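You operate a simulated robot arm through the tools that you are given. There is no shell and no other tool.

The job below is to be done with a simulated robot arm. You get a single attempt, and the scene is never put back.

JOB
Seat the green mould on the card drain grate, add two pinches of petals, then pump the bellows three times.
Fine: slide the purple box over it, one press of its white key a pinch, park the box again; other moulds and controls stay. Where these are worked on the way, their far stop is far enough and under half their travel is too little: purple box.

It is judged by the outcome, as a careful person would: the job done as asked, and still so three seconds after it is handed in. It fails if anything else is knocked over, pushed out of place, dropped, spilled or broken.

ROBOT AND FRAMES
A 6-joint arm with a two-finger parallel gripper, fixed in place. Base frame: the origin is on the floor under the middle of its stand, x ahead of it, y to its left, z up; the work surface is at about z = 0.8. Units: m, rad, N and s.
With the tool pointing down near the work surface it reaches from about 0.34 to 0.76 m from the base axis. Its first joint turns from -1.152 to 1.152 rad. Payload 2.45 kg.
The TCP is the grasp point between the finger pads, 0.024 m short of the fingertips. In the tool frame z runs along the fingers and y along their closing line. The gripper opens to 0.068 m. The fingers are 0.017 m wide and 0.01 m thick; the gripper's body (0.04 by 0.07 m) begins 0.041 m behind the TCP.
Orientation is told as [roll, pitch, yaw] about the base's x, y, z axes, in that order, counted from this pose: with the fingers straight down and closing along the base's y, the tool's x points along the base's -x, its y along +y and its z along -z.

CONTROLS
- The arm moves only by the tool move_arm. Its arguments are lists of equal length, an entry for each row: "translation": the shift along the tool's x, y, z in m, a list of three; "rotation": the turn, a rotation vector about the tool's x, y, z in rad, a list of three; "claw": the closure, from 0 (fully open) to 1 (shut). In form: {"translation": [[tx, ty, tz], ...], "rotation": [[rx, ry, rz], ...], "claw": [claw, ...]}. A call has 1 to 20 rows; each row is the pose to reach, as a shift and turn from the pose commanded when the call began, along the tool's axes at that moment. Rows are played at 5 a second. More than 0.05 m and 0.15 rad between two rows, or a gripper value outside its range, and nothing of the call is played. Where a pose cannot be reached the arm comes as near as it can. A force on the tool above 70 N (or 10 N above the force at the start of the call, whichever is more), or a blocked arm, ends the call early, and 0.2 s more pass. Each finger travels about 0.108 m/s and halts on what it meets, pressing with about 43 N; the grip force reading is that of the motor and also rises with nothing between the fingers. The clock runs only during rows and for 0.2 s after the last one: add rows that repeat a pose to give the fingers time. It gives the time, the measured TCP pose, the force on the tool (base axes), the opening and the grip force at its end, in the units of the frame above (readings bear some noise), with the torque about the TCP (base axes, N m) and any sound that the robot's microphone picked up, and new pictures: "show" is both (left out), scene, wrist or none.
- Cameras (640 x 400 px; columns grow to the right, rows downward): "scene" is fixed at [0.1492, 0.3995, 1.4668]; the picture's right is [-0.91, -0.43, 0.00], its down [-0.23, 0.49, -0.84] and it looks along [0.36, -0.76, -0.54] (base axes); focal length 243 px, centre (320, 200). "wrist" rides on the gripper at [0.084, 0.011, -0.075] in the tool frame; the picture's right is [-0.13, 0.99, 0.00], its down [-0.60, -0.08, -0.79] and it looks along [-0.79, -0.10, 0.61] (tool axes); focal length 251 px, centre (320, 200). There is no depth. A picture from a camera that has moved, and an enlarged one, comes with that camera's place and axes in the base frame and with its lens.
- zoom(camera, box): a new picture of the part [left, top, right, bottom] of that camera's present view, enlarged. It takes no simulated time.
- close_job(): hands the job in; it is judged then, once.

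Nothing tells you positions but the pictures and the camera data. Unless the task says otherwise, let go and move clear before handing in.

The tools are called after ">>>" as name(argument=value, ...) on one line, values as JSON. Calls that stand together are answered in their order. move_arm: Moves the arm, as the interface text tells. Its arguments: {"type":"object","properties":{"translation":{"type":"array","items":{"type":"array","items":{"type":"number"}}},"rotation":{"type":"array","items":{"type":"array","items":{"type":"number"}}},"claw":{"type":"array","items":{"type":"number"}},"show":{"type":"string","enum":["both","scene","wrist","none"]}},"required":["translation","rotation","claw"]} The other tools are called the same way: zoom (camera, box) takes an enlarged picture of a part of a camera's view; close_job () hands the job in.

At the start:

```text
time: 0.0
tool_pos: [0.4479, -0.0929, 1.2537]
tcp_rot: [0.0, -0.002, -0.001]
wrist_force: [0.0, -0.4, 0.3]
moment: [0.01, -0.01, 0.0]
opening: 0.0682
grasp_force: 0.0
```

scene: 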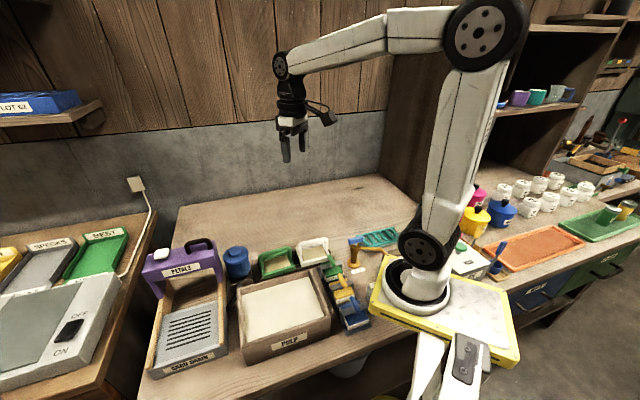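
wrist: 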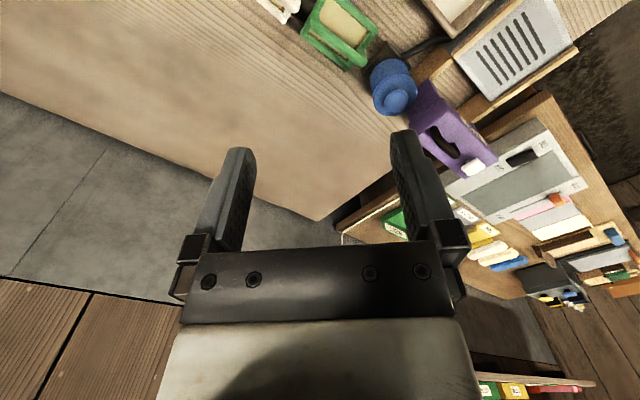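

I see a grated tray (labelled something like "CARD DRAIN") with a purple "PETALS" box at its far end, a pulp vat beside it, and green and white moulds behind the vat. I'll zoom in to identify the parts before I move.

>>> zoom(camera="scene", box=[130, 220, 290, 390])

>>> zoom(camera="scene", box=[230, 210, 400, 350])

>>> zoom(camera="wrist", box=[260, 0, 600, 210])

>>> zoom(camera="scene", box=[440, 160, 640, 300])

```text
2.35 times, centred on (210, 305) of scene
camera zoom: at [0.1492, 0.3995, 1.4668], right [-0.91, -0.43, 0.0], down [-0.23, 0.49, -0.84], along [0.36, -0.76, -0.54], focal length 571 px, centre (579, -47)
```

zoom: 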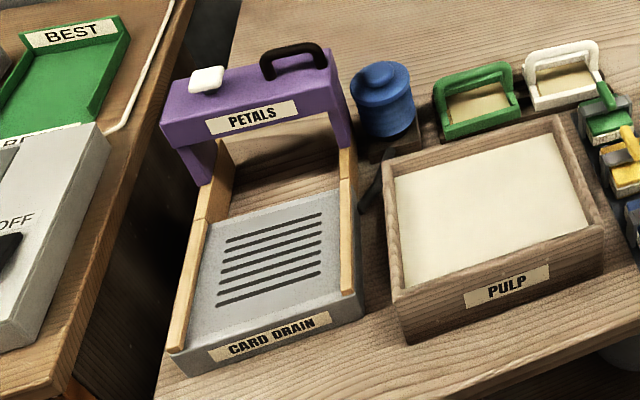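

```text
2.86 times, centred on (315, 280) of scene
camera zoom: at [0.1492, 0.3995, 1.4668], right [-0.91, -0.43, 0.0], down [-0.23, 0.49, -0.84], along [0.36, -0.76, -0.54], focal length 694 px, centre (334, -29)
```

zoom: 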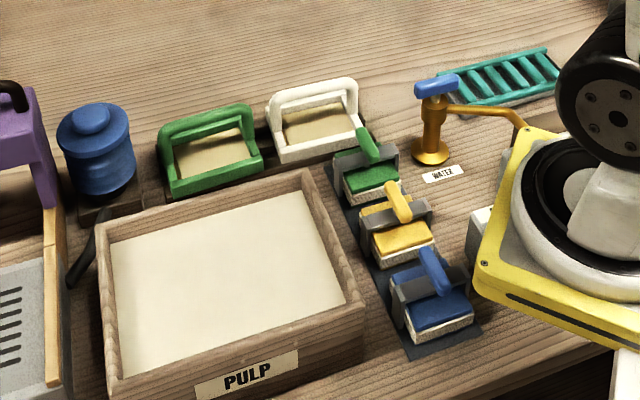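

```text
1.88 times, centred on (430, 105) of wrist
camera zoom: at [0.3638, -0.082, 1.3297], right [0.13, 0.99, 0.0], down [0.6, -0.08, 0.79], along [0.79, -0.1, -0.61], focal length 473 px, centre (113, 379)
```

zoom: 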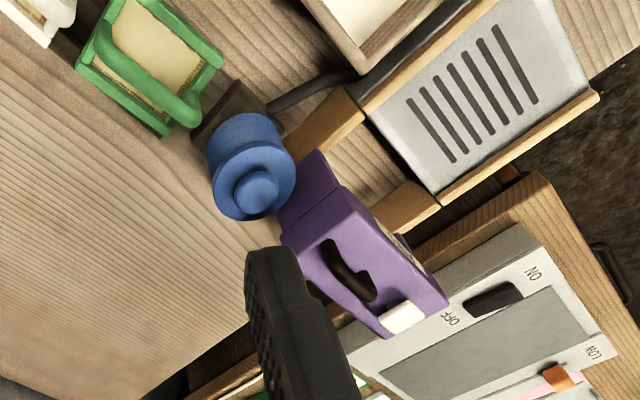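

```text
2.86 times, centred on (540, 230) of scene
camera zoom: at [0.1492, 0.3995, 1.4668], right [-0.91, -0.43, 0.0], down [-0.23, 0.49, -0.84], along [0.36, -0.76, -0.54], focal length 694 px, centre (-309, 114)
```

zoom: 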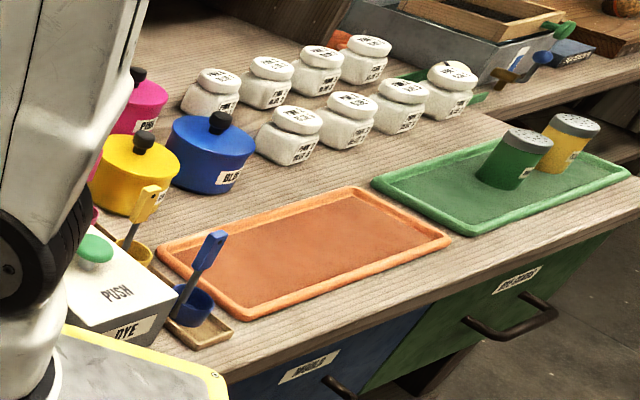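

The tray, vat and moulds sit ahead and to the left of the base, and the blue cylinder with a hose looks like the bellows. I'll move the arm high over that area with a slight tilt to get a better wrist view.

>>> move_arm(translation=[[0.01, 0.039, 0.019], [0.02, 0.078, 0.038], [0.03, 0.117, 0.057], [0.04, 0.156, 0.076], [0.05, 0.195, 0.095], [0.06, 0.234, 0.114], [0.068, 0.272, 0.134], [0.068, 0.272, 0.134]], rotation=[[0, 0.065, 0], [0, 0.13, 0], [0, 0.195, 0], [0, 0.26, 0], [0, 0.325, 0], [0, 0.39, 0], [0, 0.45, 0], [0, 0.45, 0]], claw=[0, 0, 0, 0, 0, 0, 0, 0])

```text
time: 1.8
tool_pos: [0.3796, 0.1785, 1.1201]
tcp_rot: [0.0, 0.449, 0.0]
wrist_force: [1.0, 0.8, 0.4]
moment: [-0.02, 0.01, 0.0]
opening: 0.0679
grasp_force: 0.1
camera wrist: at [0.3372, 0.1892, 1.2263], right [0.12, 0.99, -0.06], down [0.89, -0.08, 0.45], along [0.44, -0.1, -0.89], focal length 251 px, centre (320, 200)
```

scene: 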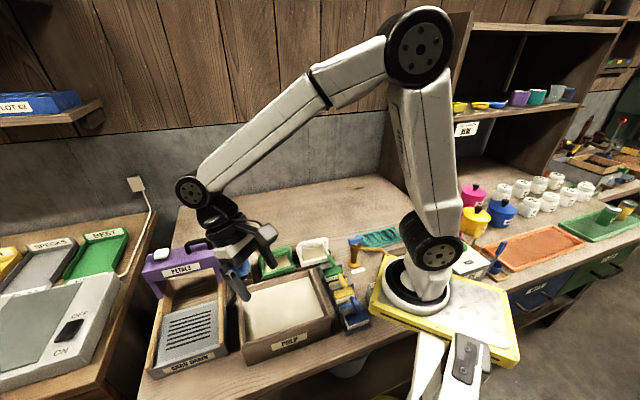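
wrist: 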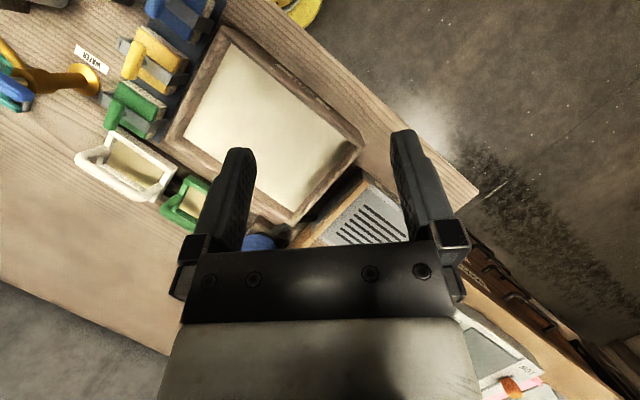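

The tilt put the gripper over the tray in the wrist picture. I'll level the tool again so the tray, bellows and green mould fall in the clear upper part of the view.

>>> move_arm(translation=[[0.008, 0, -0.005], [0.016, 0, -0.009], [0.024, 0, -0.014], [0.031, 0, -0.018], [0.031, 0, -0.018]], rotation=[[0, -0.11, 0], [0, -0.22, 0], [0, -0.33, 0], [0, -0.45, 0], [0, -0.45, 0]], claw=[0, 0, 0, 0, 0], show="wrist")

```text
time: 3.0
tool_pos: [0.3603, 0.1805, 1.1495]
tcp_rot: [0.0, -0.002, -0.001]
wrist_force: [-0.7, -0.7, -0.9]
moment: [-0.02, 0.0, 0.02]
opening: 0.068
grasp_force: 0.1
camera wrist: at [0.2758, 0.1907, 1.2259], right [0.13, 0.99, 0.0], down [0.6, -0.08, 0.79], along [0.79, -0.1, -0.61], focal length 251 px, centre (320, 200)
```

wrist: 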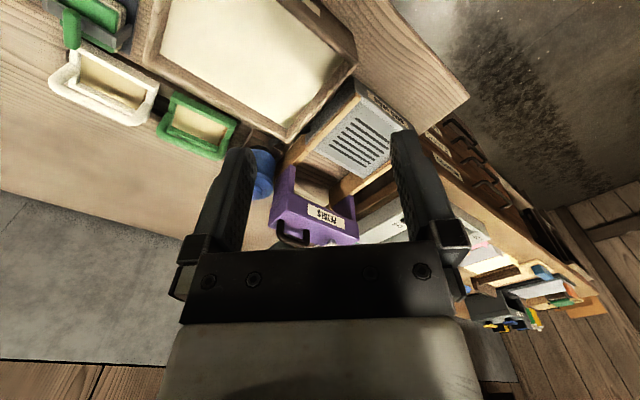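

>>> zoom(camera="wrist", box=[220, 60, 420, 260])

>>> zoom(camera="wrist", box=[40, 0, 280, 180])

>>> zoom(camera="scene", box=[130, 220, 260, 320])

```text
2.00 times, centred on (320, 160) of wrist
camera zoom: at [0.2758, 0.1907, 1.2259], right [0.13, 0.99, 0.0], down [0.6, -0.08, 0.79], along [0.79, -0.1, -0.61], focal length 503 px, centre (320, 280)
```

zoom: 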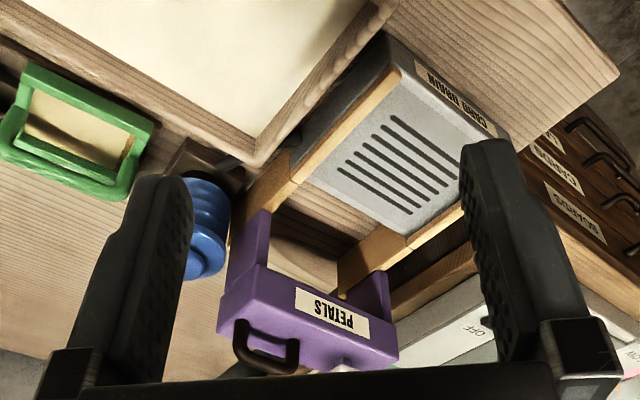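

```text
2.22 times, centred on (160, 90) of wrist
camera zoom: at [0.2758, 0.1907, 1.2259], right [0.13, 0.99, 0.0], down [0.6, -0.08, 0.79], along [0.79, -0.1, -0.61], focal length 559 px, centre (676, 444)
```

zoom: 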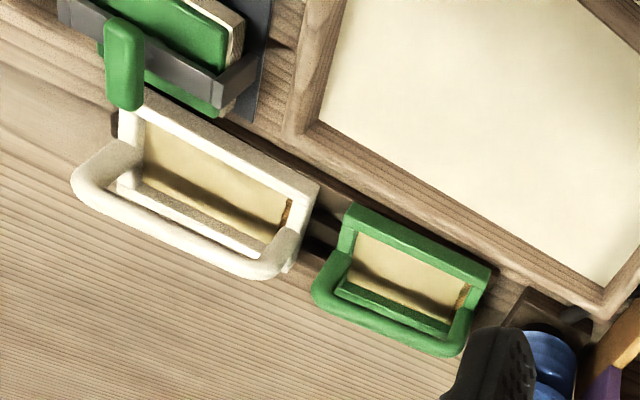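

```text
4.00 times, centred on (195, 270) of scene
camera zoom: at [0.1492, 0.3995, 1.4668], right [-0.91, -0.43, 0.0], down [-0.23, 0.49, -0.84], along [0.36, -0.76, -0.54], focal length 971 px, centre (820, -80)
```

zoom: 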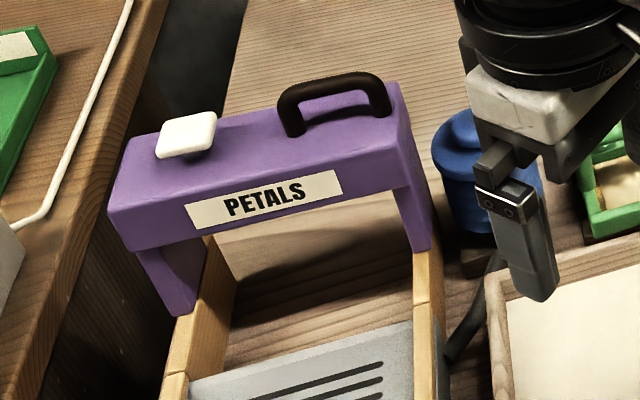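

The grate surface works out near (0.60, 0.23, 0.847), with rails turned about 45°. Next I'll swing right and closer to look at the green mould and its handle.

>>> move_arm(translation=[[-0.01, -0.04, 0.01], [-0.02, -0.08, 0.02], [-0.03, -0.12, 0.03], [-0.04, -0.16, 0.04], [-0.04, -0.18, 0.05], [-0.04, -0.18, 0.05]], rotation=[[0, 0, 0], [0, 0, 0], [0, 0, 0], [0, 0, 0], [0, 0, 0], [0, 0, 0]], claw=[0, 0, 0, 0, 0, 0])

>>> zoom(camera="scene", box=[250, 230, 340, 290])

>>> zoom(camera="wrist", box=[220, 40, 420, 200])

```text
time: 4.4
tool_pos: [0.4006, -0.0022, 1.098]
tcp_rot: [0.0, 0.001, -0.001]
wrist_force: [1.2, 0.2, 1.0]
moment: [-0.02, -0.01, 0.02]
opening: 0.068
grasp_force: 0.0
camera wrist: at [0.3173, 0.0073, 1.1757], right [0.13, 0.99, 0.0], down [0.6, -0.08, 0.79], along [0.79, -0.1, -0.61], focal length 251 px, centre (320, 200)
```

scene: 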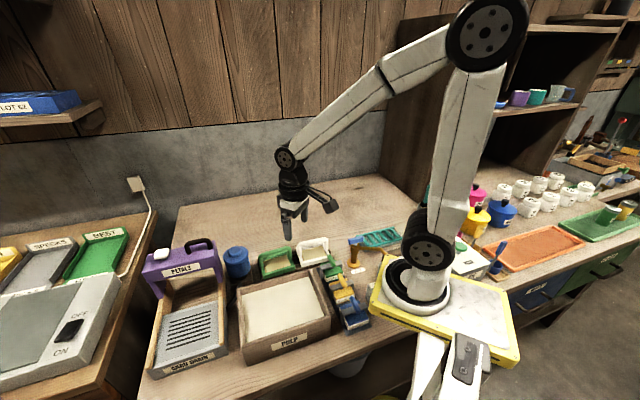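
wrist: 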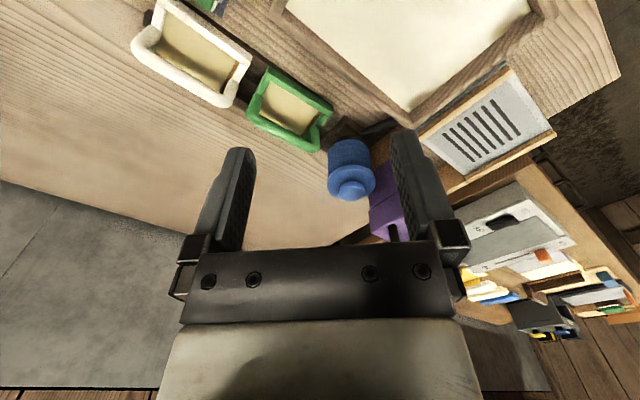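

```text
6.67 times, centred on (295, 260) of scene
camera zoom: at [0.1492, 0.3995, 1.4668], right [-0.91, -0.43, 0.0], down [-0.23, 0.49, -0.84], along [0.36, -0.76, -0.54], focal length 1618 px, centre (487, -200)
```

zoom: 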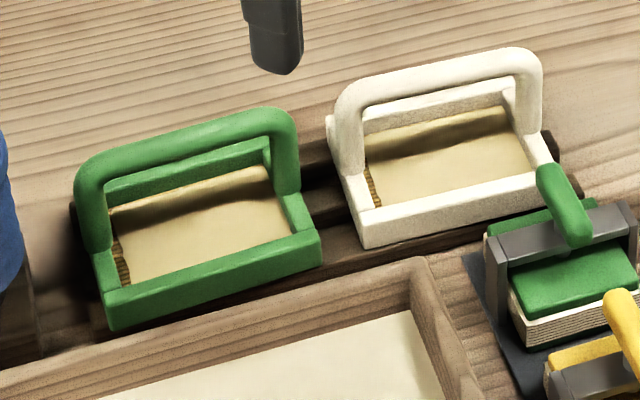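

```text
2.50 times, centred on (320, 120) of wrist
camera zoom: at [0.3173, 0.0073, 1.1757], right [0.13, 0.99, 0.0], down [0.6, -0.08, 0.79], along [0.79, -0.1, -0.61], focal length 629 px, centre (320, 400)
```

zoom: 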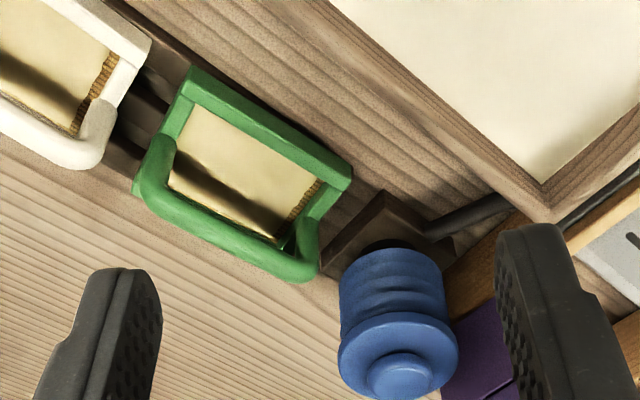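

I can see the mould is a shallow frame with a bail handle, standing in a dark wooden rack beside the bellows. I'll zoom in more tightly on the mould and bellows to measure them.

>>> zoom(camera="wrist", box=[235, 55, 345, 160])

>>> zoom(camera="scene", box=[215, 240, 305, 296])

>>> zoom(camera="wrist", box=[300, 90, 440, 250])

```text
3.81 times, centred on (290, 108) of wrist
camera zoom: at [0.3173, 0.0073, 1.1757], right [0.13, 0.99, 0.0], down [0.6, -0.08, 0.79], along [0.79, -0.1, -0.61], focal length 958 px, centre (434, 552)
```

zoom: 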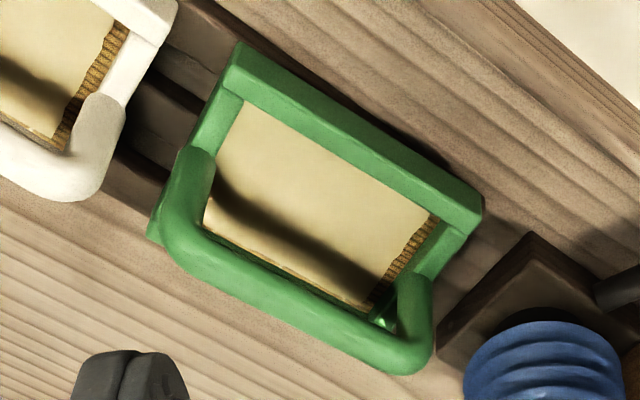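

```text
7.11 times, centred on (260, 268) of scene
camera zoom: at [0.1492, 0.3995, 1.4668], right [-0.91, -0.43, 0.0], down [-0.23, 0.49, -0.84], along [0.36, -0.76, -0.54], focal length 1726 px, centre (747, -284)
```

zoom: 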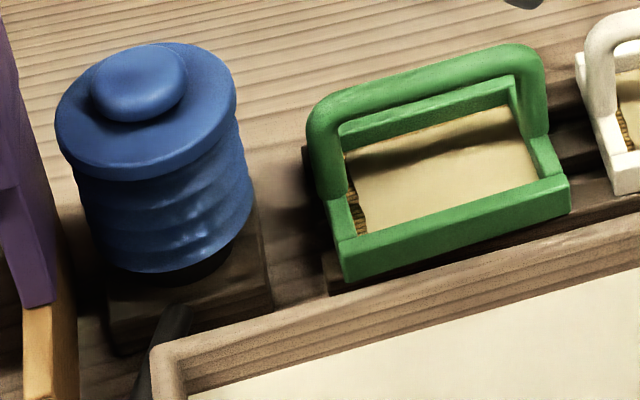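

```text
2.50 times, centred on (370, 170) of wrist
camera zoom: at [0.3173, 0.0073, 1.1757], right [0.13, 0.99, 0.0], down [0.6, -0.08, 0.79], along [0.79, -0.1, -0.61], focal length 629 px, centre (195, 275)
```

zoom: 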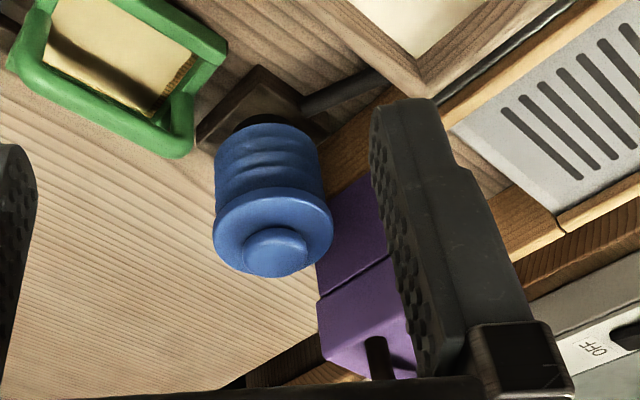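

The mould frame measures about 0.11 × 0.07 m, with its handle bar centred near (0.536, -0.068, 0.88) at about 51°. The bellows knob is near (0.622, 0.018, 0.93). Next I'll look at the purple box from the front of the tray to judge the clearance under it.

>>> move_arm(translation=[[-0.022, 0.038, -0.01], [-0.044, 0.076, -0.02], [-0.066, 0.114, -0.03], [-0.088, 0.152, -0.04], [-0.11, 0.19, -0.05], [-0.132, 0.228, -0.06], [-0.151, 0.265, -0.062], [-0.151, 0.265, -0.062]], rotation=[[0, 0, 0.112], [0, 0, 0.224], [0, 0, 0.336], [0, 0, 0.448], [0, 0, 0.56], [0, 0, 0.672], [0, 0, 0.785], [0, 0, 0.785]], claw=[0, 0, 0, 0, 0, 0, 0, 0])

>>> zoom(camera="wrist", box=[220, 40, 420, 240])

```text
time: 6.2
tool_pos: [0.5488, 0.265, 1.1615]
tcp_rot: [-0.001, 0.0, -0.786]
wrist_force: [-0.1, 0.7, 0.2]
moment: [-0.01, -0.01, 0.03]
opening: 0.0681
grasp_force: 0.0
camera wrist: at [0.4975, 0.3321, 1.238], right [0.79, 0.61, 0.0], down [0.37, -0.48, 0.79], along [0.48, -0.63, -0.61], focal length 251 px, centre (320, 200)
```

scene: 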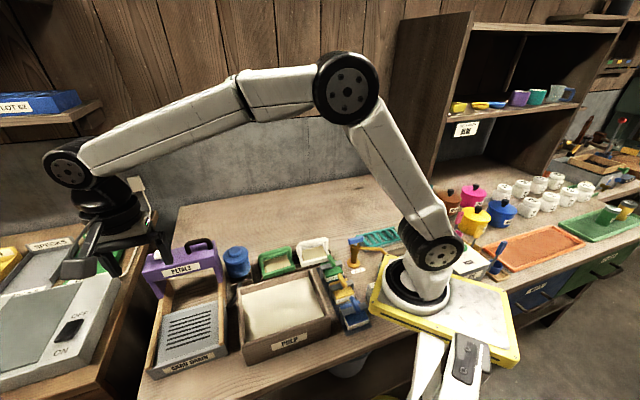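
wrist: 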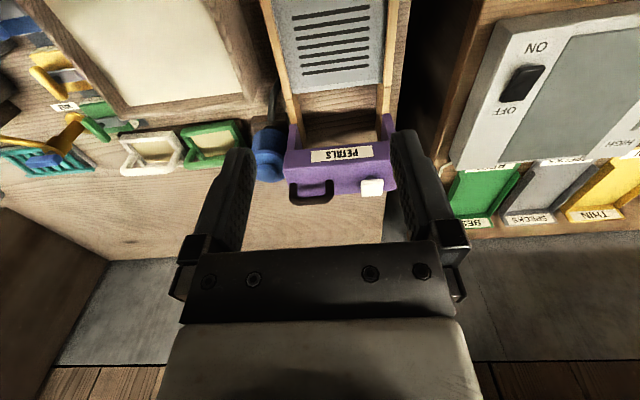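

```text
2.00 times, centred on (320, 140) of wrist
camera zoom: at [0.4975, 0.3321, 1.238], right [0.79, 0.61, 0.0], down [0.37, -0.48, 0.79], along [0.48, -0.63, -0.61], focal length 503 px, centre (320, 320)
```

zoom: 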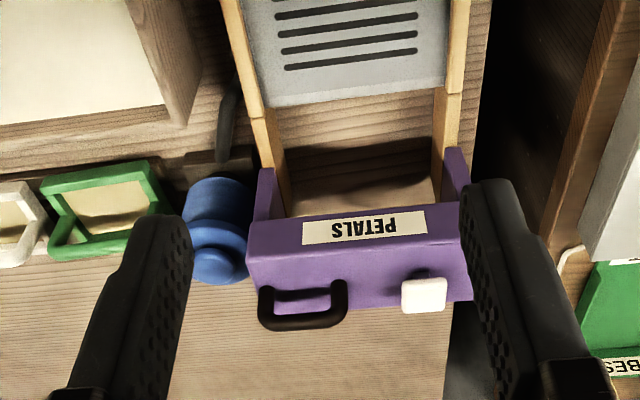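

Now I have the box front view; I'll get a clean, high-magnification scene view of the same parts to triangulate heights.

>>> zoom(camera="scene", box=[135, 230, 235, 300])

>>> zoom(camera="scene", box=[140, 290, 250, 380])

>>> zoom(camera="wrist", box=[240, 0, 430, 130])

>>> zoom(camera="wrist", box=[240, 100, 420, 220])

```text
5.71 times, centred on (185, 265) of scene
camera zoom: at [0.1492, 0.3995, 1.4668], right [-0.91, -0.43, 0.0], down [-0.23, 0.49, -0.84], along [0.36, -0.76, -0.54], focal length 1387 px, centre (1091, -171)
```

zoom: 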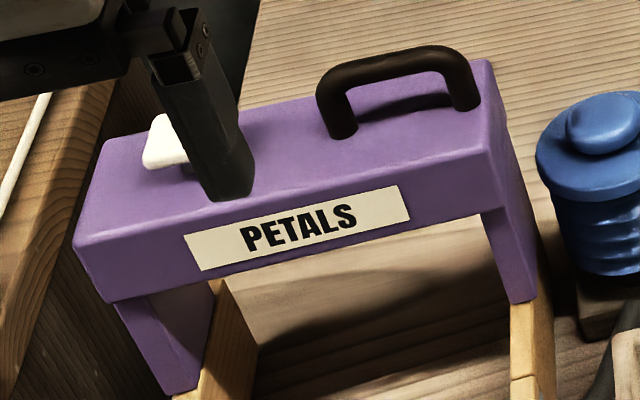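

```text
4.44 times, centred on (195, 335) of scene
camera zoom: at [0.1492, 0.3995, 1.4668], right [-0.91, -0.43, 0.0], down [-0.23, 0.49, -0.84], along [0.36, -0.76, -0.54], focal length 1079 px, centre (876, -400)
```

zoom: 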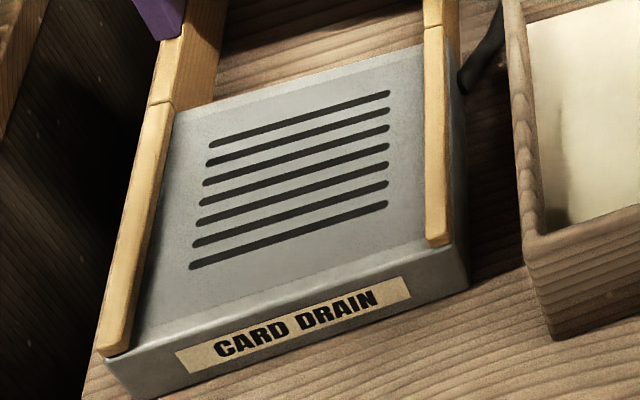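

```text
3.08 times, centred on (335, 65) of wrist
camera zoom: at [0.4975, 0.3321, 1.238], right [0.79, 0.61, 0.0], down [0.37, -0.48, 0.79], along [0.48, -0.63, -0.61], focal length 774 px, centre (274, 615)
```

zoom: 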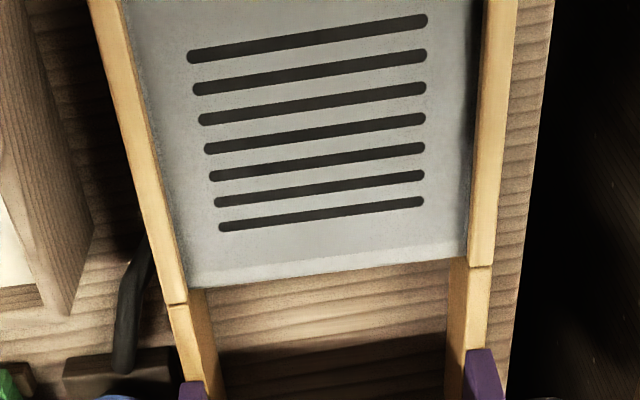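

```text
3.33 times, centred on (330, 160) of wrist
camera zoom: at [0.4975, 0.3321, 1.238], right [0.79, 0.61, 0.0], down [0.37, -0.48, 0.79], along [0.48, -0.63, -0.61], focal length 838 px, centre (287, 333)
```

zoom: 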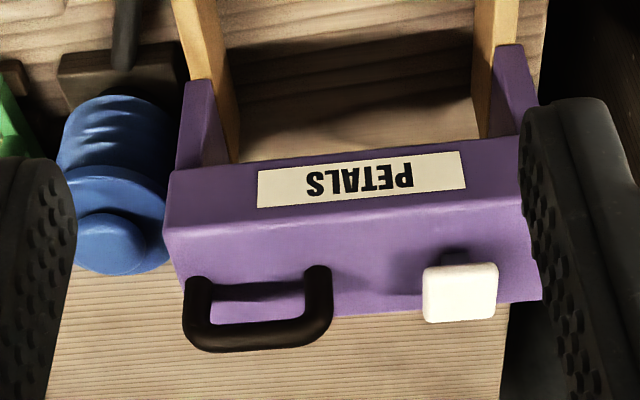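

The box underside is about z 0.943, and the seated mould's handle should top out near 0.923, so the box should clear it. I'll move over the mould, turning the gripper to about 51° so the fingers straddle the handle bar.

>>> move_arm(translation=[[-0.019, -0.0204, 0], [-0.0378, -0.0408, 0], [-0.0566, -0.0613, 0], [-0.0755, -0.0817, 0], [-0.0943, -0.1021, 0], [-0.1132, -0.1226, 0], [-0.132, -0.143, 0], [-0.151, -0.1634, 0.01], [-0.1698, -0.184, 0.04], [-0.1887, -0.2043, 0.07], [-0.2075, -0.2247, 0.1], [-0.2264, -0.2452, 0.13], [-0.2264, -0.2452, 0.14], [-0.2264, -0.2452, 0.14]], rotation=[[0, 0, -0.14], [0, 0, -0.28], [0, 0, -0.42], [0, 0, -0.56], [0, 0, -0.7], [0, 0, -0.84], [0, 0, -0.98], [0, 0, -1.12], [0, 0, -1.26], [0, 0, -1.4], [0, 0, -1.54], [0, 0, -1.675], [0, 0, -1.675], [0, 0, -1.675]], claw=[0, 0, 0, 0, 0, 0, 0, 0, 0, 0, 0, 0, 0, 0])

>>> zoom(camera="wrist", box=[220, 20, 420, 200])

>>> zoom(camera="scene", box=[225, 190, 345, 290])

```text
time: 9.2
tool_pos: [0.5377, -0.0697, 1.0197]
tcp_rot: [0.001, 0.0, 0.889]
wrist_force: [-0.2, 0.8, 0.3]
moment: [0.0, 0.01, 0.03]
opening: 0.068
grasp_force: 0.1
camera wrist: at [0.4769, -0.1283, 1.0965], right [-0.69, 0.72, 0.0], down [0.44, 0.42, 0.79], along [0.57, 0.55, -0.61], focal length 251 px, centre (320, 200)
```

scene: 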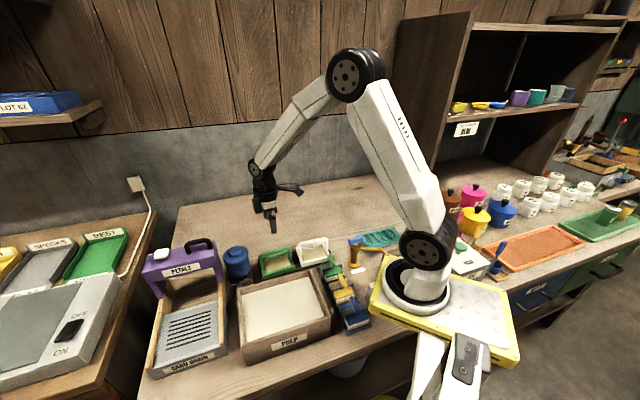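
wrist: 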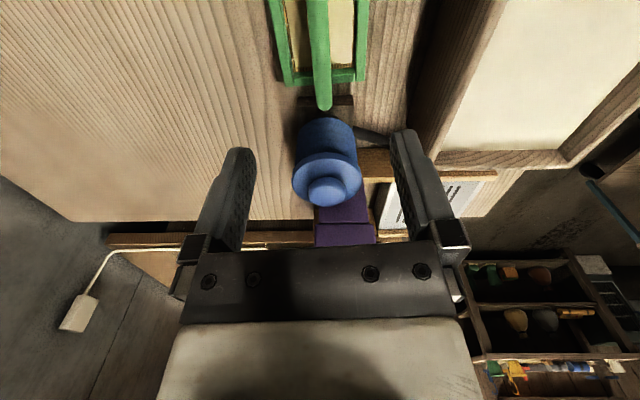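

```text
2.22 times, centred on (320, 110) of wrist
camera zoom: at [0.4769, -0.1283, 1.0965], right [-0.69, 0.72, 0.0], down [0.44, 0.42, 0.79], along [0.57, 0.55, -0.61], focal length 559 px, centre (320, 400)
```

zoom: 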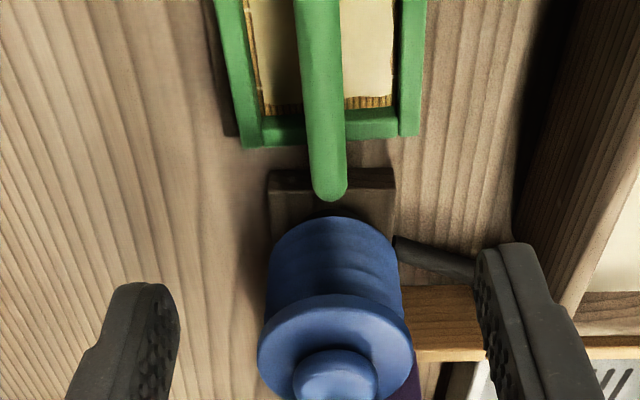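

```text
4.00 times, centred on (285, 240) of scene
camera zoom: at [0.1492, 0.3995, 1.4668], right [-0.91, -0.43, 0.0], down [-0.23, 0.49, -0.84], along [0.36, -0.76, -0.54], focal length 971 px, centre (460, 40)
```

zoom: 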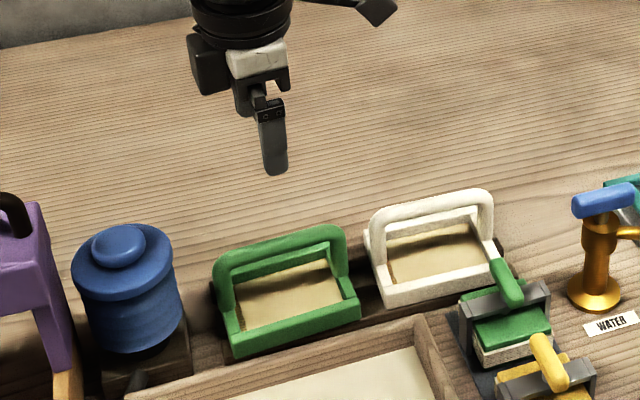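

The gripper is centred over the handle bar to within a couple of millimetres, and the bar runs nearer 48°. I'll trim the yaw and go straight down so the pads straddle the bar.

>>> move_arm(translation=[[0, 0, 0.03], [0, 0, 0.06], [0, 0, 0.09], [0, 0, 0.115], [0, 0, 0.13], [0, 0, 0.14], [0, 0, 0.14]], rotation=[[0, 0, 0.025], [0, 0, 0.05], [0, 0, 0.05], [0, 0, 0.05], [0, 0, 0.05], [0, 0, 0.05], [0, 0, 0.05]], claw=[0, 0, 0, 0, 0, 0, 0])

>>> zoom(camera="wrist", box=[220, 0, 440, 220])

>>> zoom(camera="scene", box=[235, 215, 335, 295])

```text
time: 10.8
tool_pos: [0.5371, -0.0679, 0.8809]
tcp_rot: [0.002, 0.001, 0.84]
wrist_force: [0.1, 0.1, 0.0]
moment: [0.01, 0.04, 0.0]
opening: 0.0679
grasp_force: 0.1
camera wrist: at [0.4733, -0.1235, 0.9575], right [-0.65, 0.76, 0.0], down [0.46, 0.4, 0.79], along [0.6, 0.52, -0.61], focal length 251 px, centre (320, 200)
```

scene: 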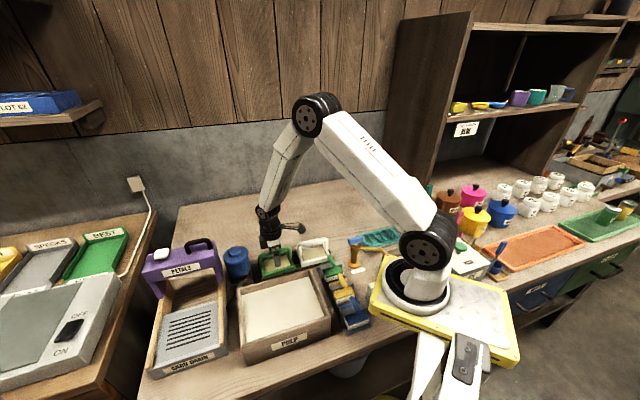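
wrist: 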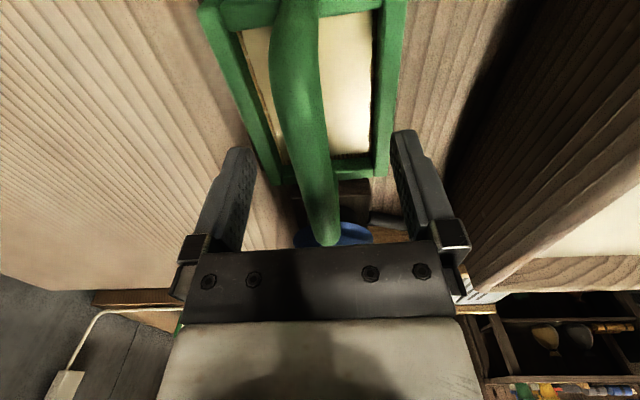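

```text
1.82 times, centred on (330, 110) of wrist
camera zoom: at [0.4733, -0.1235, 0.9575], right [-0.65, 0.76, 0.0], down [0.46, 0.4, 0.79], along [0.6, 0.52, -0.61], focal length 457 px, centre (302, 364)
```

zoom: 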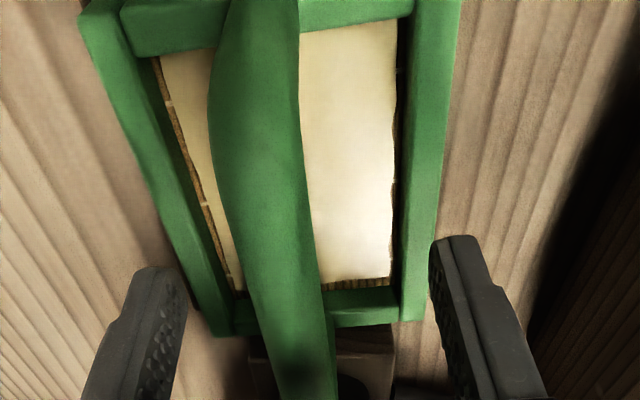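

```text
5.00 times, centred on (285, 255) of scene
camera zoom: at [0.1492, 0.3995, 1.4668], right [-0.91, -0.43, 0.0], down [-0.23, 0.49, -0.84], along [0.36, -0.76, -0.54], focal length 1214 px, centre (495, -75)
```

zoom: 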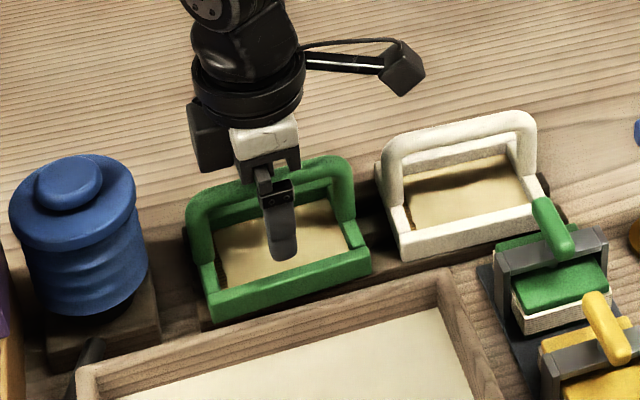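

The pads straddle the bar cleanly with the frame well below the tips, and perspective now suggests everything is aligned at 45°. I'll trim the yaw to 0.785 and close on the bar.

>>> move_arm(translation=[[0, 0, 0], [0, 0, 0], [0, 0, 0], [0, 0, 0], [0, 0, 0], [0, 0, 0]], rotation=[[0, 0, 0.055], [0, 0, 0.055], [0, 0, 0.055], [0, 0, 0.055], [0, 0, 0.055], [0, 0, 0.055]], claw=[0, 0.3, 0.6, 1, 1, 1])

>>> zoom(camera="scene", box=[235, 215, 335, 295])

```text
time: 12.2
tool_pos: [0.5374, -0.0678, 0.8817]
tcp_rot: [0.0, 0.0, 0.784]
wrist_force: [0.5, -0.5, 0.7]
moment: [0.07, -0.06, -0.01]
opening: 0.0139
grasp_force: 34.2
camera wrist: at [0.4704, -0.1206, 0.958], right [-0.61, 0.79, 0.0], down [0.48, 0.37, 0.79], along [0.63, 0.48, -0.61], focal length 251 px, centre (320, 200)
```

scene: 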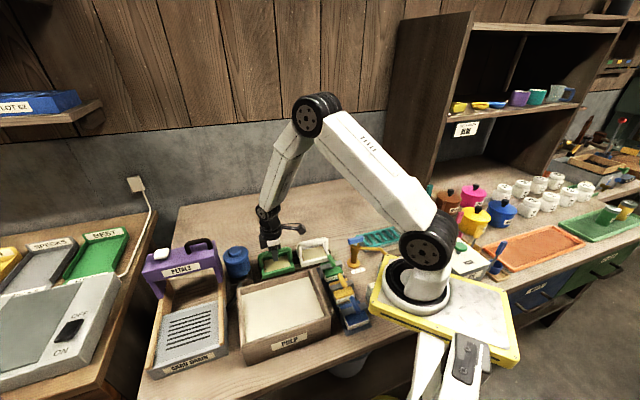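
wrist: 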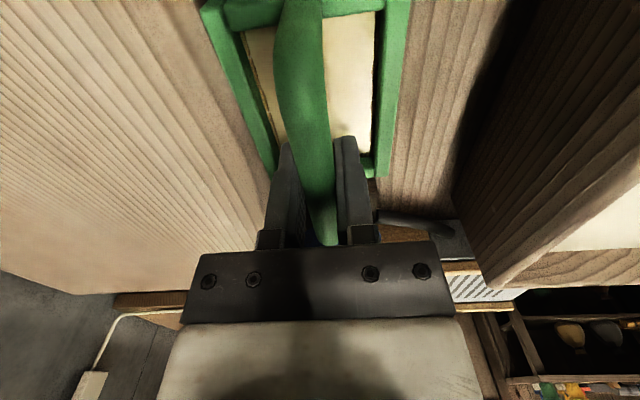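

```text
5.00 times, centred on (285, 255) of scene
camera zoom: at [0.1492, 0.3995, 1.4668], right [-0.91, -0.43, 0.0], down [-0.23, 0.49, -0.84], along [0.36, -0.76, -0.54], focal length 1214 px, centre (495, -75)
```

zoom: 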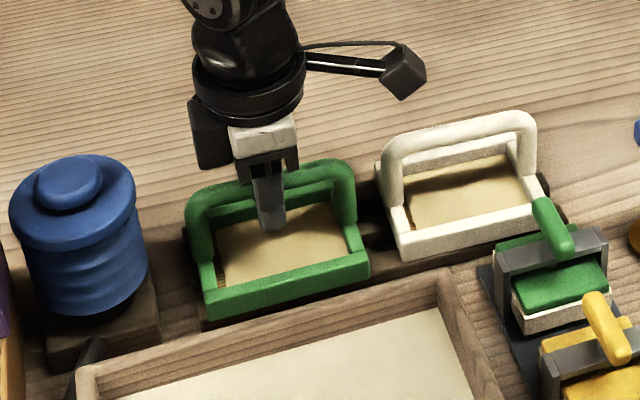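

The handle is held, with the pads 14 mm apart. I'll lift it straight up and check that only the green mould comes with it.

>>> move_arm(translation=[[0, 0, -0.01], [0, 0, -0.03], [0, 0, -0.06], [0, 0, -0.1], [0, 0, -0.14], [0, 0, -0.18], [0, 0, -0.18]], rotation=[[0, 0, 0], [0, 0, 0], [0, 0, 0], [0, 0, 0], [0, 0, 0], [0, 0, 0], [0, 0, 0]], claw=[1, 1, 1, 1, 1, 1, 1])

>>> zoom(camera="scene", box=[215, 170, 345, 290])

```text
time: 13.8
tool_pos: [0.5381, -0.0712, 1.0607]
tcp_rot: [0.0, 0.0, 0.786]
wrist_force: [-0.1, 0.6, -0.2]
moment: [0.0, -0.02, 0.01]
opening: 0.0
grasp_force: 23.5
camera wrist: at [0.4715, -0.1222, 1.1378], right [-0.61, 0.79, 0.0], down [0.48, 0.37, 0.79], along [0.63, 0.48, -0.61], focal length 251 px, centre (320, 200)
```

scene: 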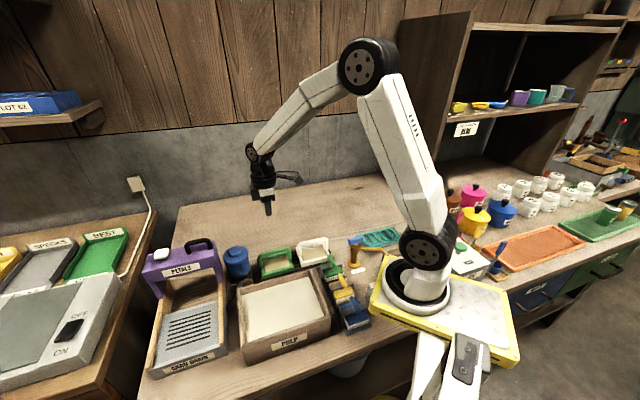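
wrist: 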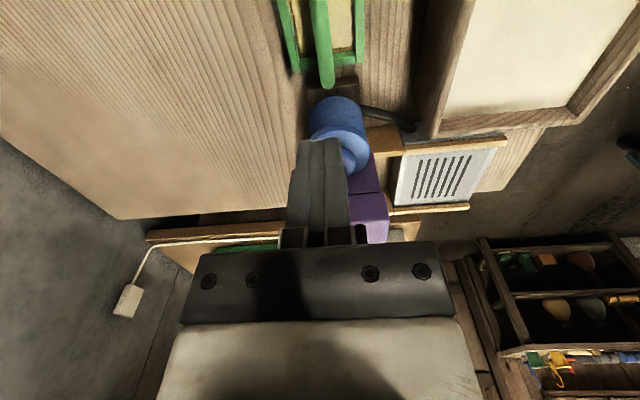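

```text
3.33 times, centred on (280, 230) of scene
camera zoom: at [0.1492, 0.3995, 1.4668], right [-0.91, -0.43, 0.0], down [-0.23, 0.49, -0.84], along [0.36, -0.76, -0.54], focal length 809 px, centre (453, 100)
```

zoom: 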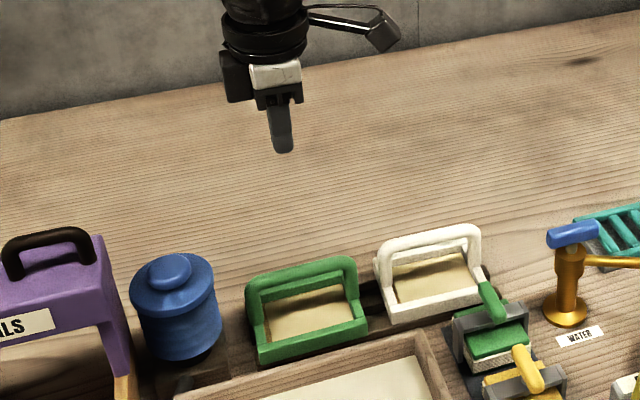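

The handle slipped out: the pads closed to zero, and the mould is still in its rack, apparently unmoved. I'll look closely at the handle and rack before trying again.

>>> zoom(camera="wrist", box=[250, 0, 400, 100])

>>> zoom(camera="scene", box=[250, 235, 340, 291])

```text
4.00 times, centred on (325, 50) of wrist
camera zoom: at [0.4715, -0.1222, 1.1378], right [-0.61, 0.79, 0.0], down [0.48, 0.37, 0.79], along [0.63, 0.48, -0.61], focal length 1006 px, centre (300, 800)
```

zoom: 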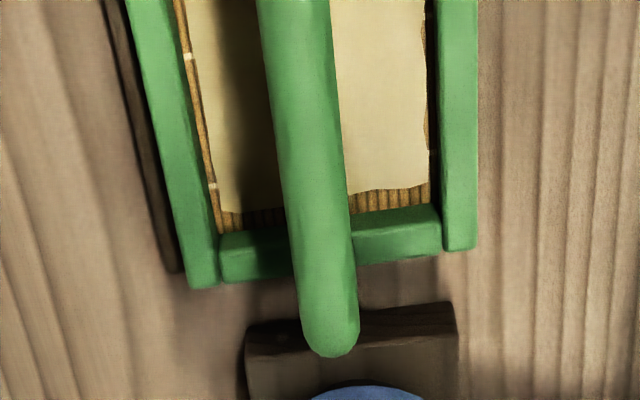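

```text
7.11 times, centred on (295, 263) of scene
camera zoom: at [0.1492, 0.3995, 1.4668], right [-0.91, -0.43, 0.0], down [-0.23, 0.49, -0.84], along [0.36, -0.76, -0.54], focal length 1726 px, centre (498, -248)
```

zoom: 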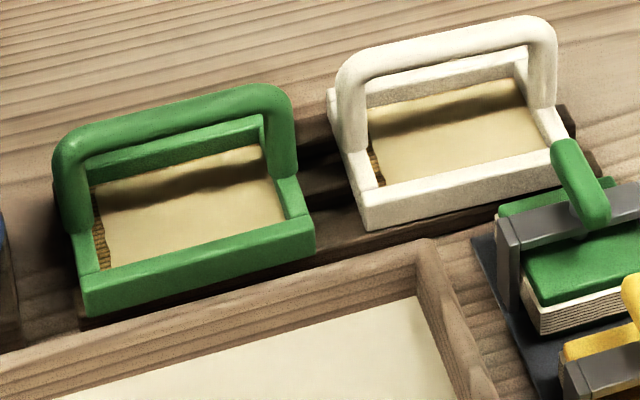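

The mould frame and handle bar are both at exactly 45°, and my grip line was right over the bar, so the mould may need more grip or a gentler lift. I'll go back down slightly deeper and re-grip.

>>> move_arm(translation=[[0, 0, 0], [0, 0, 0.04], [0, 0, 0.08], [0, 0, 0.12], [0, 0, 0.15], [0, 0, 0.17], [0, 0, 0.185], [0, 0, 0.19], [0, 0, 0.19], [0, 0, 0.19], [0, 0, 0.19], [0, 0, 0.19], [0, 0, 0.19], [0, 0, 0.19]], rotation=[[0, 0, 0], [0, 0, 0], [0, 0, 0], [0, 0, 0], [0, 0, 0], [0, 0, 0], [0, 0, 0], [0, 0, 0], [0, 0, 0], [0, 0, 0], [0, 0, 0], [0, 0, 0], [0, 0, 0], [0, 0, 0]], claw=[0, 0, 0, 0, 0, 0, 0, 0, 0.5, 1, 1, 1, 1, 1])

>>> zoom(camera="scene", box=[235, 215, 335, 295])

```text
time: 16.8
tool_pos: [0.5377, -0.0677, 0.8703]
tcp_rot: [-0.001, 0.001, 0.786]
wrist_force: [0.2, -0.2, 0.3]
moment: [-0.02, -0.03, 0.0]
opening: 0.0142
grasp_force: 33.5
camera wrist: at [0.4709, -0.1205, 0.9472], right [-0.61, 0.79, 0.0], down [0.48, 0.37, 0.79], along [0.63, 0.48, -0.61], focal length 251 px, centre (320, 200)
```

scene: 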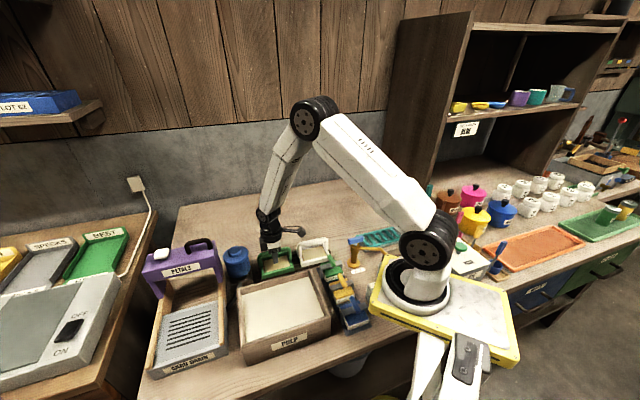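
wrist: 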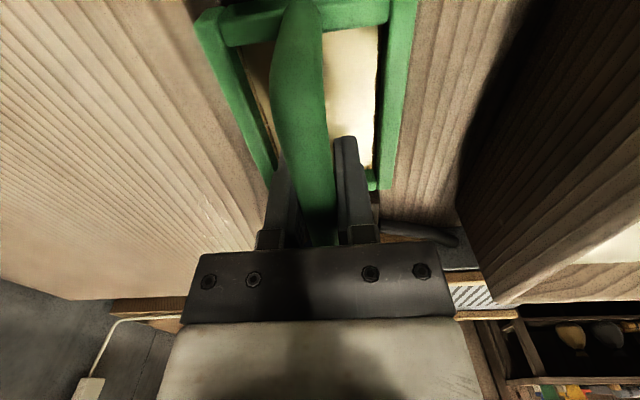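

```text
5.00 times, centred on (285, 255) of scene
camera zoom: at [0.1492, 0.3995, 1.4668], right [-0.91, -0.43, 0.0], down [-0.23, 0.49, -0.84], along [0.36, -0.76, -0.54], focal length 1214 px, centre (495, -75)
```

zoom: 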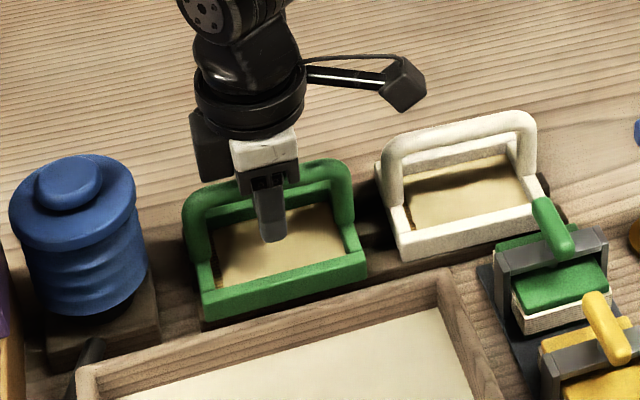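

Gripped again with the bar deeper between the pads. I'll lift very slowly and read the forces.

>>> move_arm(translation=[[0, 0, -0.002], [0, 0, -0.004], [0, 0, -0.006], [0, 0, -0.008], [0, 0, -0.01], [0, 0, -0.012]], rotation=[[0, 0, 0], [0, 0, 0], [0, 0, 0], [0, 0, 0], [0, 0, 0], [0, 0, 0]], claw=[1, 1, 1, 1, 1, 1], show="scene")

>>> zoom(camera="scene", box=[235, 215, 335, 295])

```text
time: 18.2
tool_pos: [0.5362, -0.0689, 0.8825]
tcp_rot: [-0.001, 0.001, 0.786]
wrist_force: [-0.5, -0.3, -0.3]
moment: [-0.01, 0.03, 0.0]
opening: 0.014
grasp_force: 33.7
```

scene: 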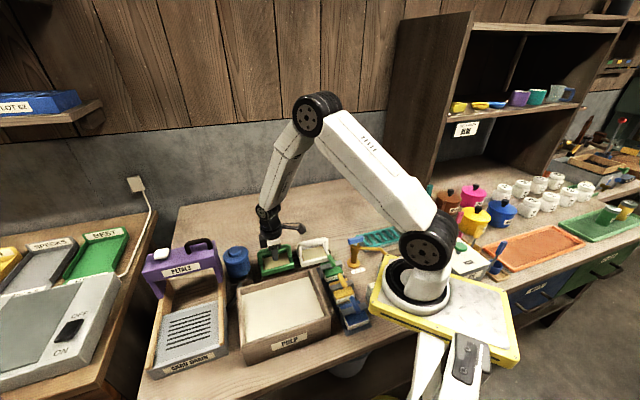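

```text
5.00 times, centred on (285, 255) of scene
camera zoom: at [0.1492, 0.3995, 1.4668], right [-0.91, -0.43, 0.0], down [-0.23, 0.49, -0.84], along [0.36, -0.76, -0.54], focal length 1214 px, centre (495, -75)
```

zoom: 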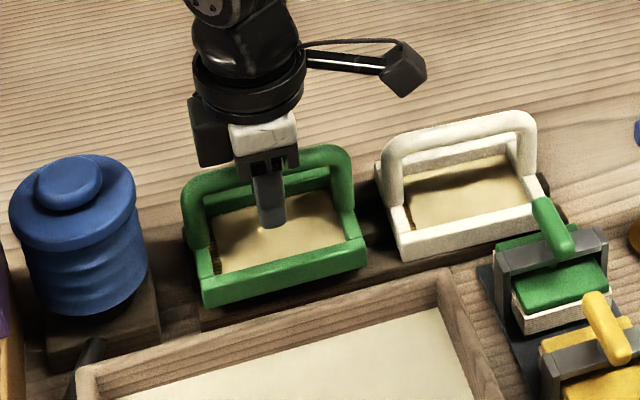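

The mould is rising with the gripper this time. I'll keep lifting gently up to about z = 1.06.

>>> move_arm(translation=[[0, 0, -0.005], [0, 0, -0.012], [0, 0, -0.021], [0, 0, -0.032], [0, 0, -0.044], [0, 0, -0.056], [0, 0, -0.068], [0, 0, -0.08], [0, 0, -0.09], [0, 0, -0.098], [0, 0, -0.104], [0, 0, -0.108]], rotation=[[0, 0, 0], [0, 0, 0], [0, 0, 0], [0, 0, 0], [0, 0, 0], [0, 0, 0], [0, 0, 0], [0, 0, 0], [0, 0, 0], [0, 0, 0], [0, 0, 0], [0, 0, 0]], claw=[1, 1, 1, 1, 1, 1, 1, 1, 1, 1, 1, 1])

>>> zoom(camera="scene", box=[225, 180, 335, 290])

```text
time: 20.8
tool_pos: [0.536, -0.0698, 0.9902]
tcp_rot: [0.001, 0.0, 0.786]
wrist_force: [0.8, -0.2, -1.2]
moment: [-0.03, 0.02, -0.01]
opening: 0.0141
grasp_force: 33.4
camera wrist: at [0.4701, -0.1206, 1.0676], right [-0.61, 0.79, 0.0], down [0.48, 0.37, 0.79], along [0.63, 0.48, -0.61], focal length 251 px, centre (320, 200)
```

scene: 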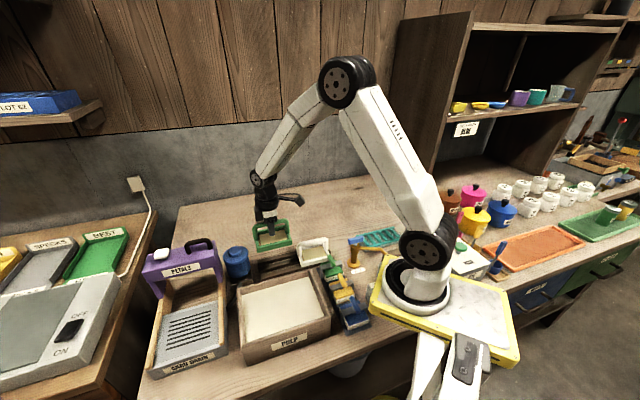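
wrist: 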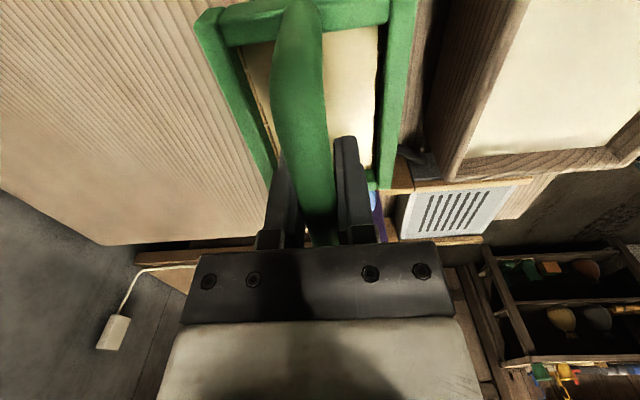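

```text
3.64 times, centred on (280, 235) of scene
camera zoom: at [0.1492, 0.3995, 1.4668], right [-0.91, -0.43, 0.0], down [-0.23, 0.49, -0.84], along [0.36, -0.76, -0.54], focal length 883 px, centre (466, 73)
```

zoom: 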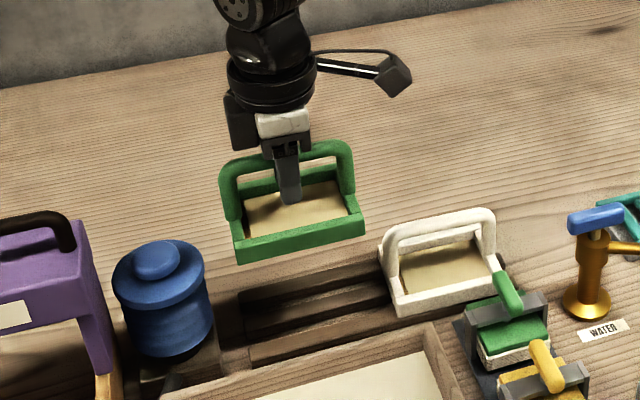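

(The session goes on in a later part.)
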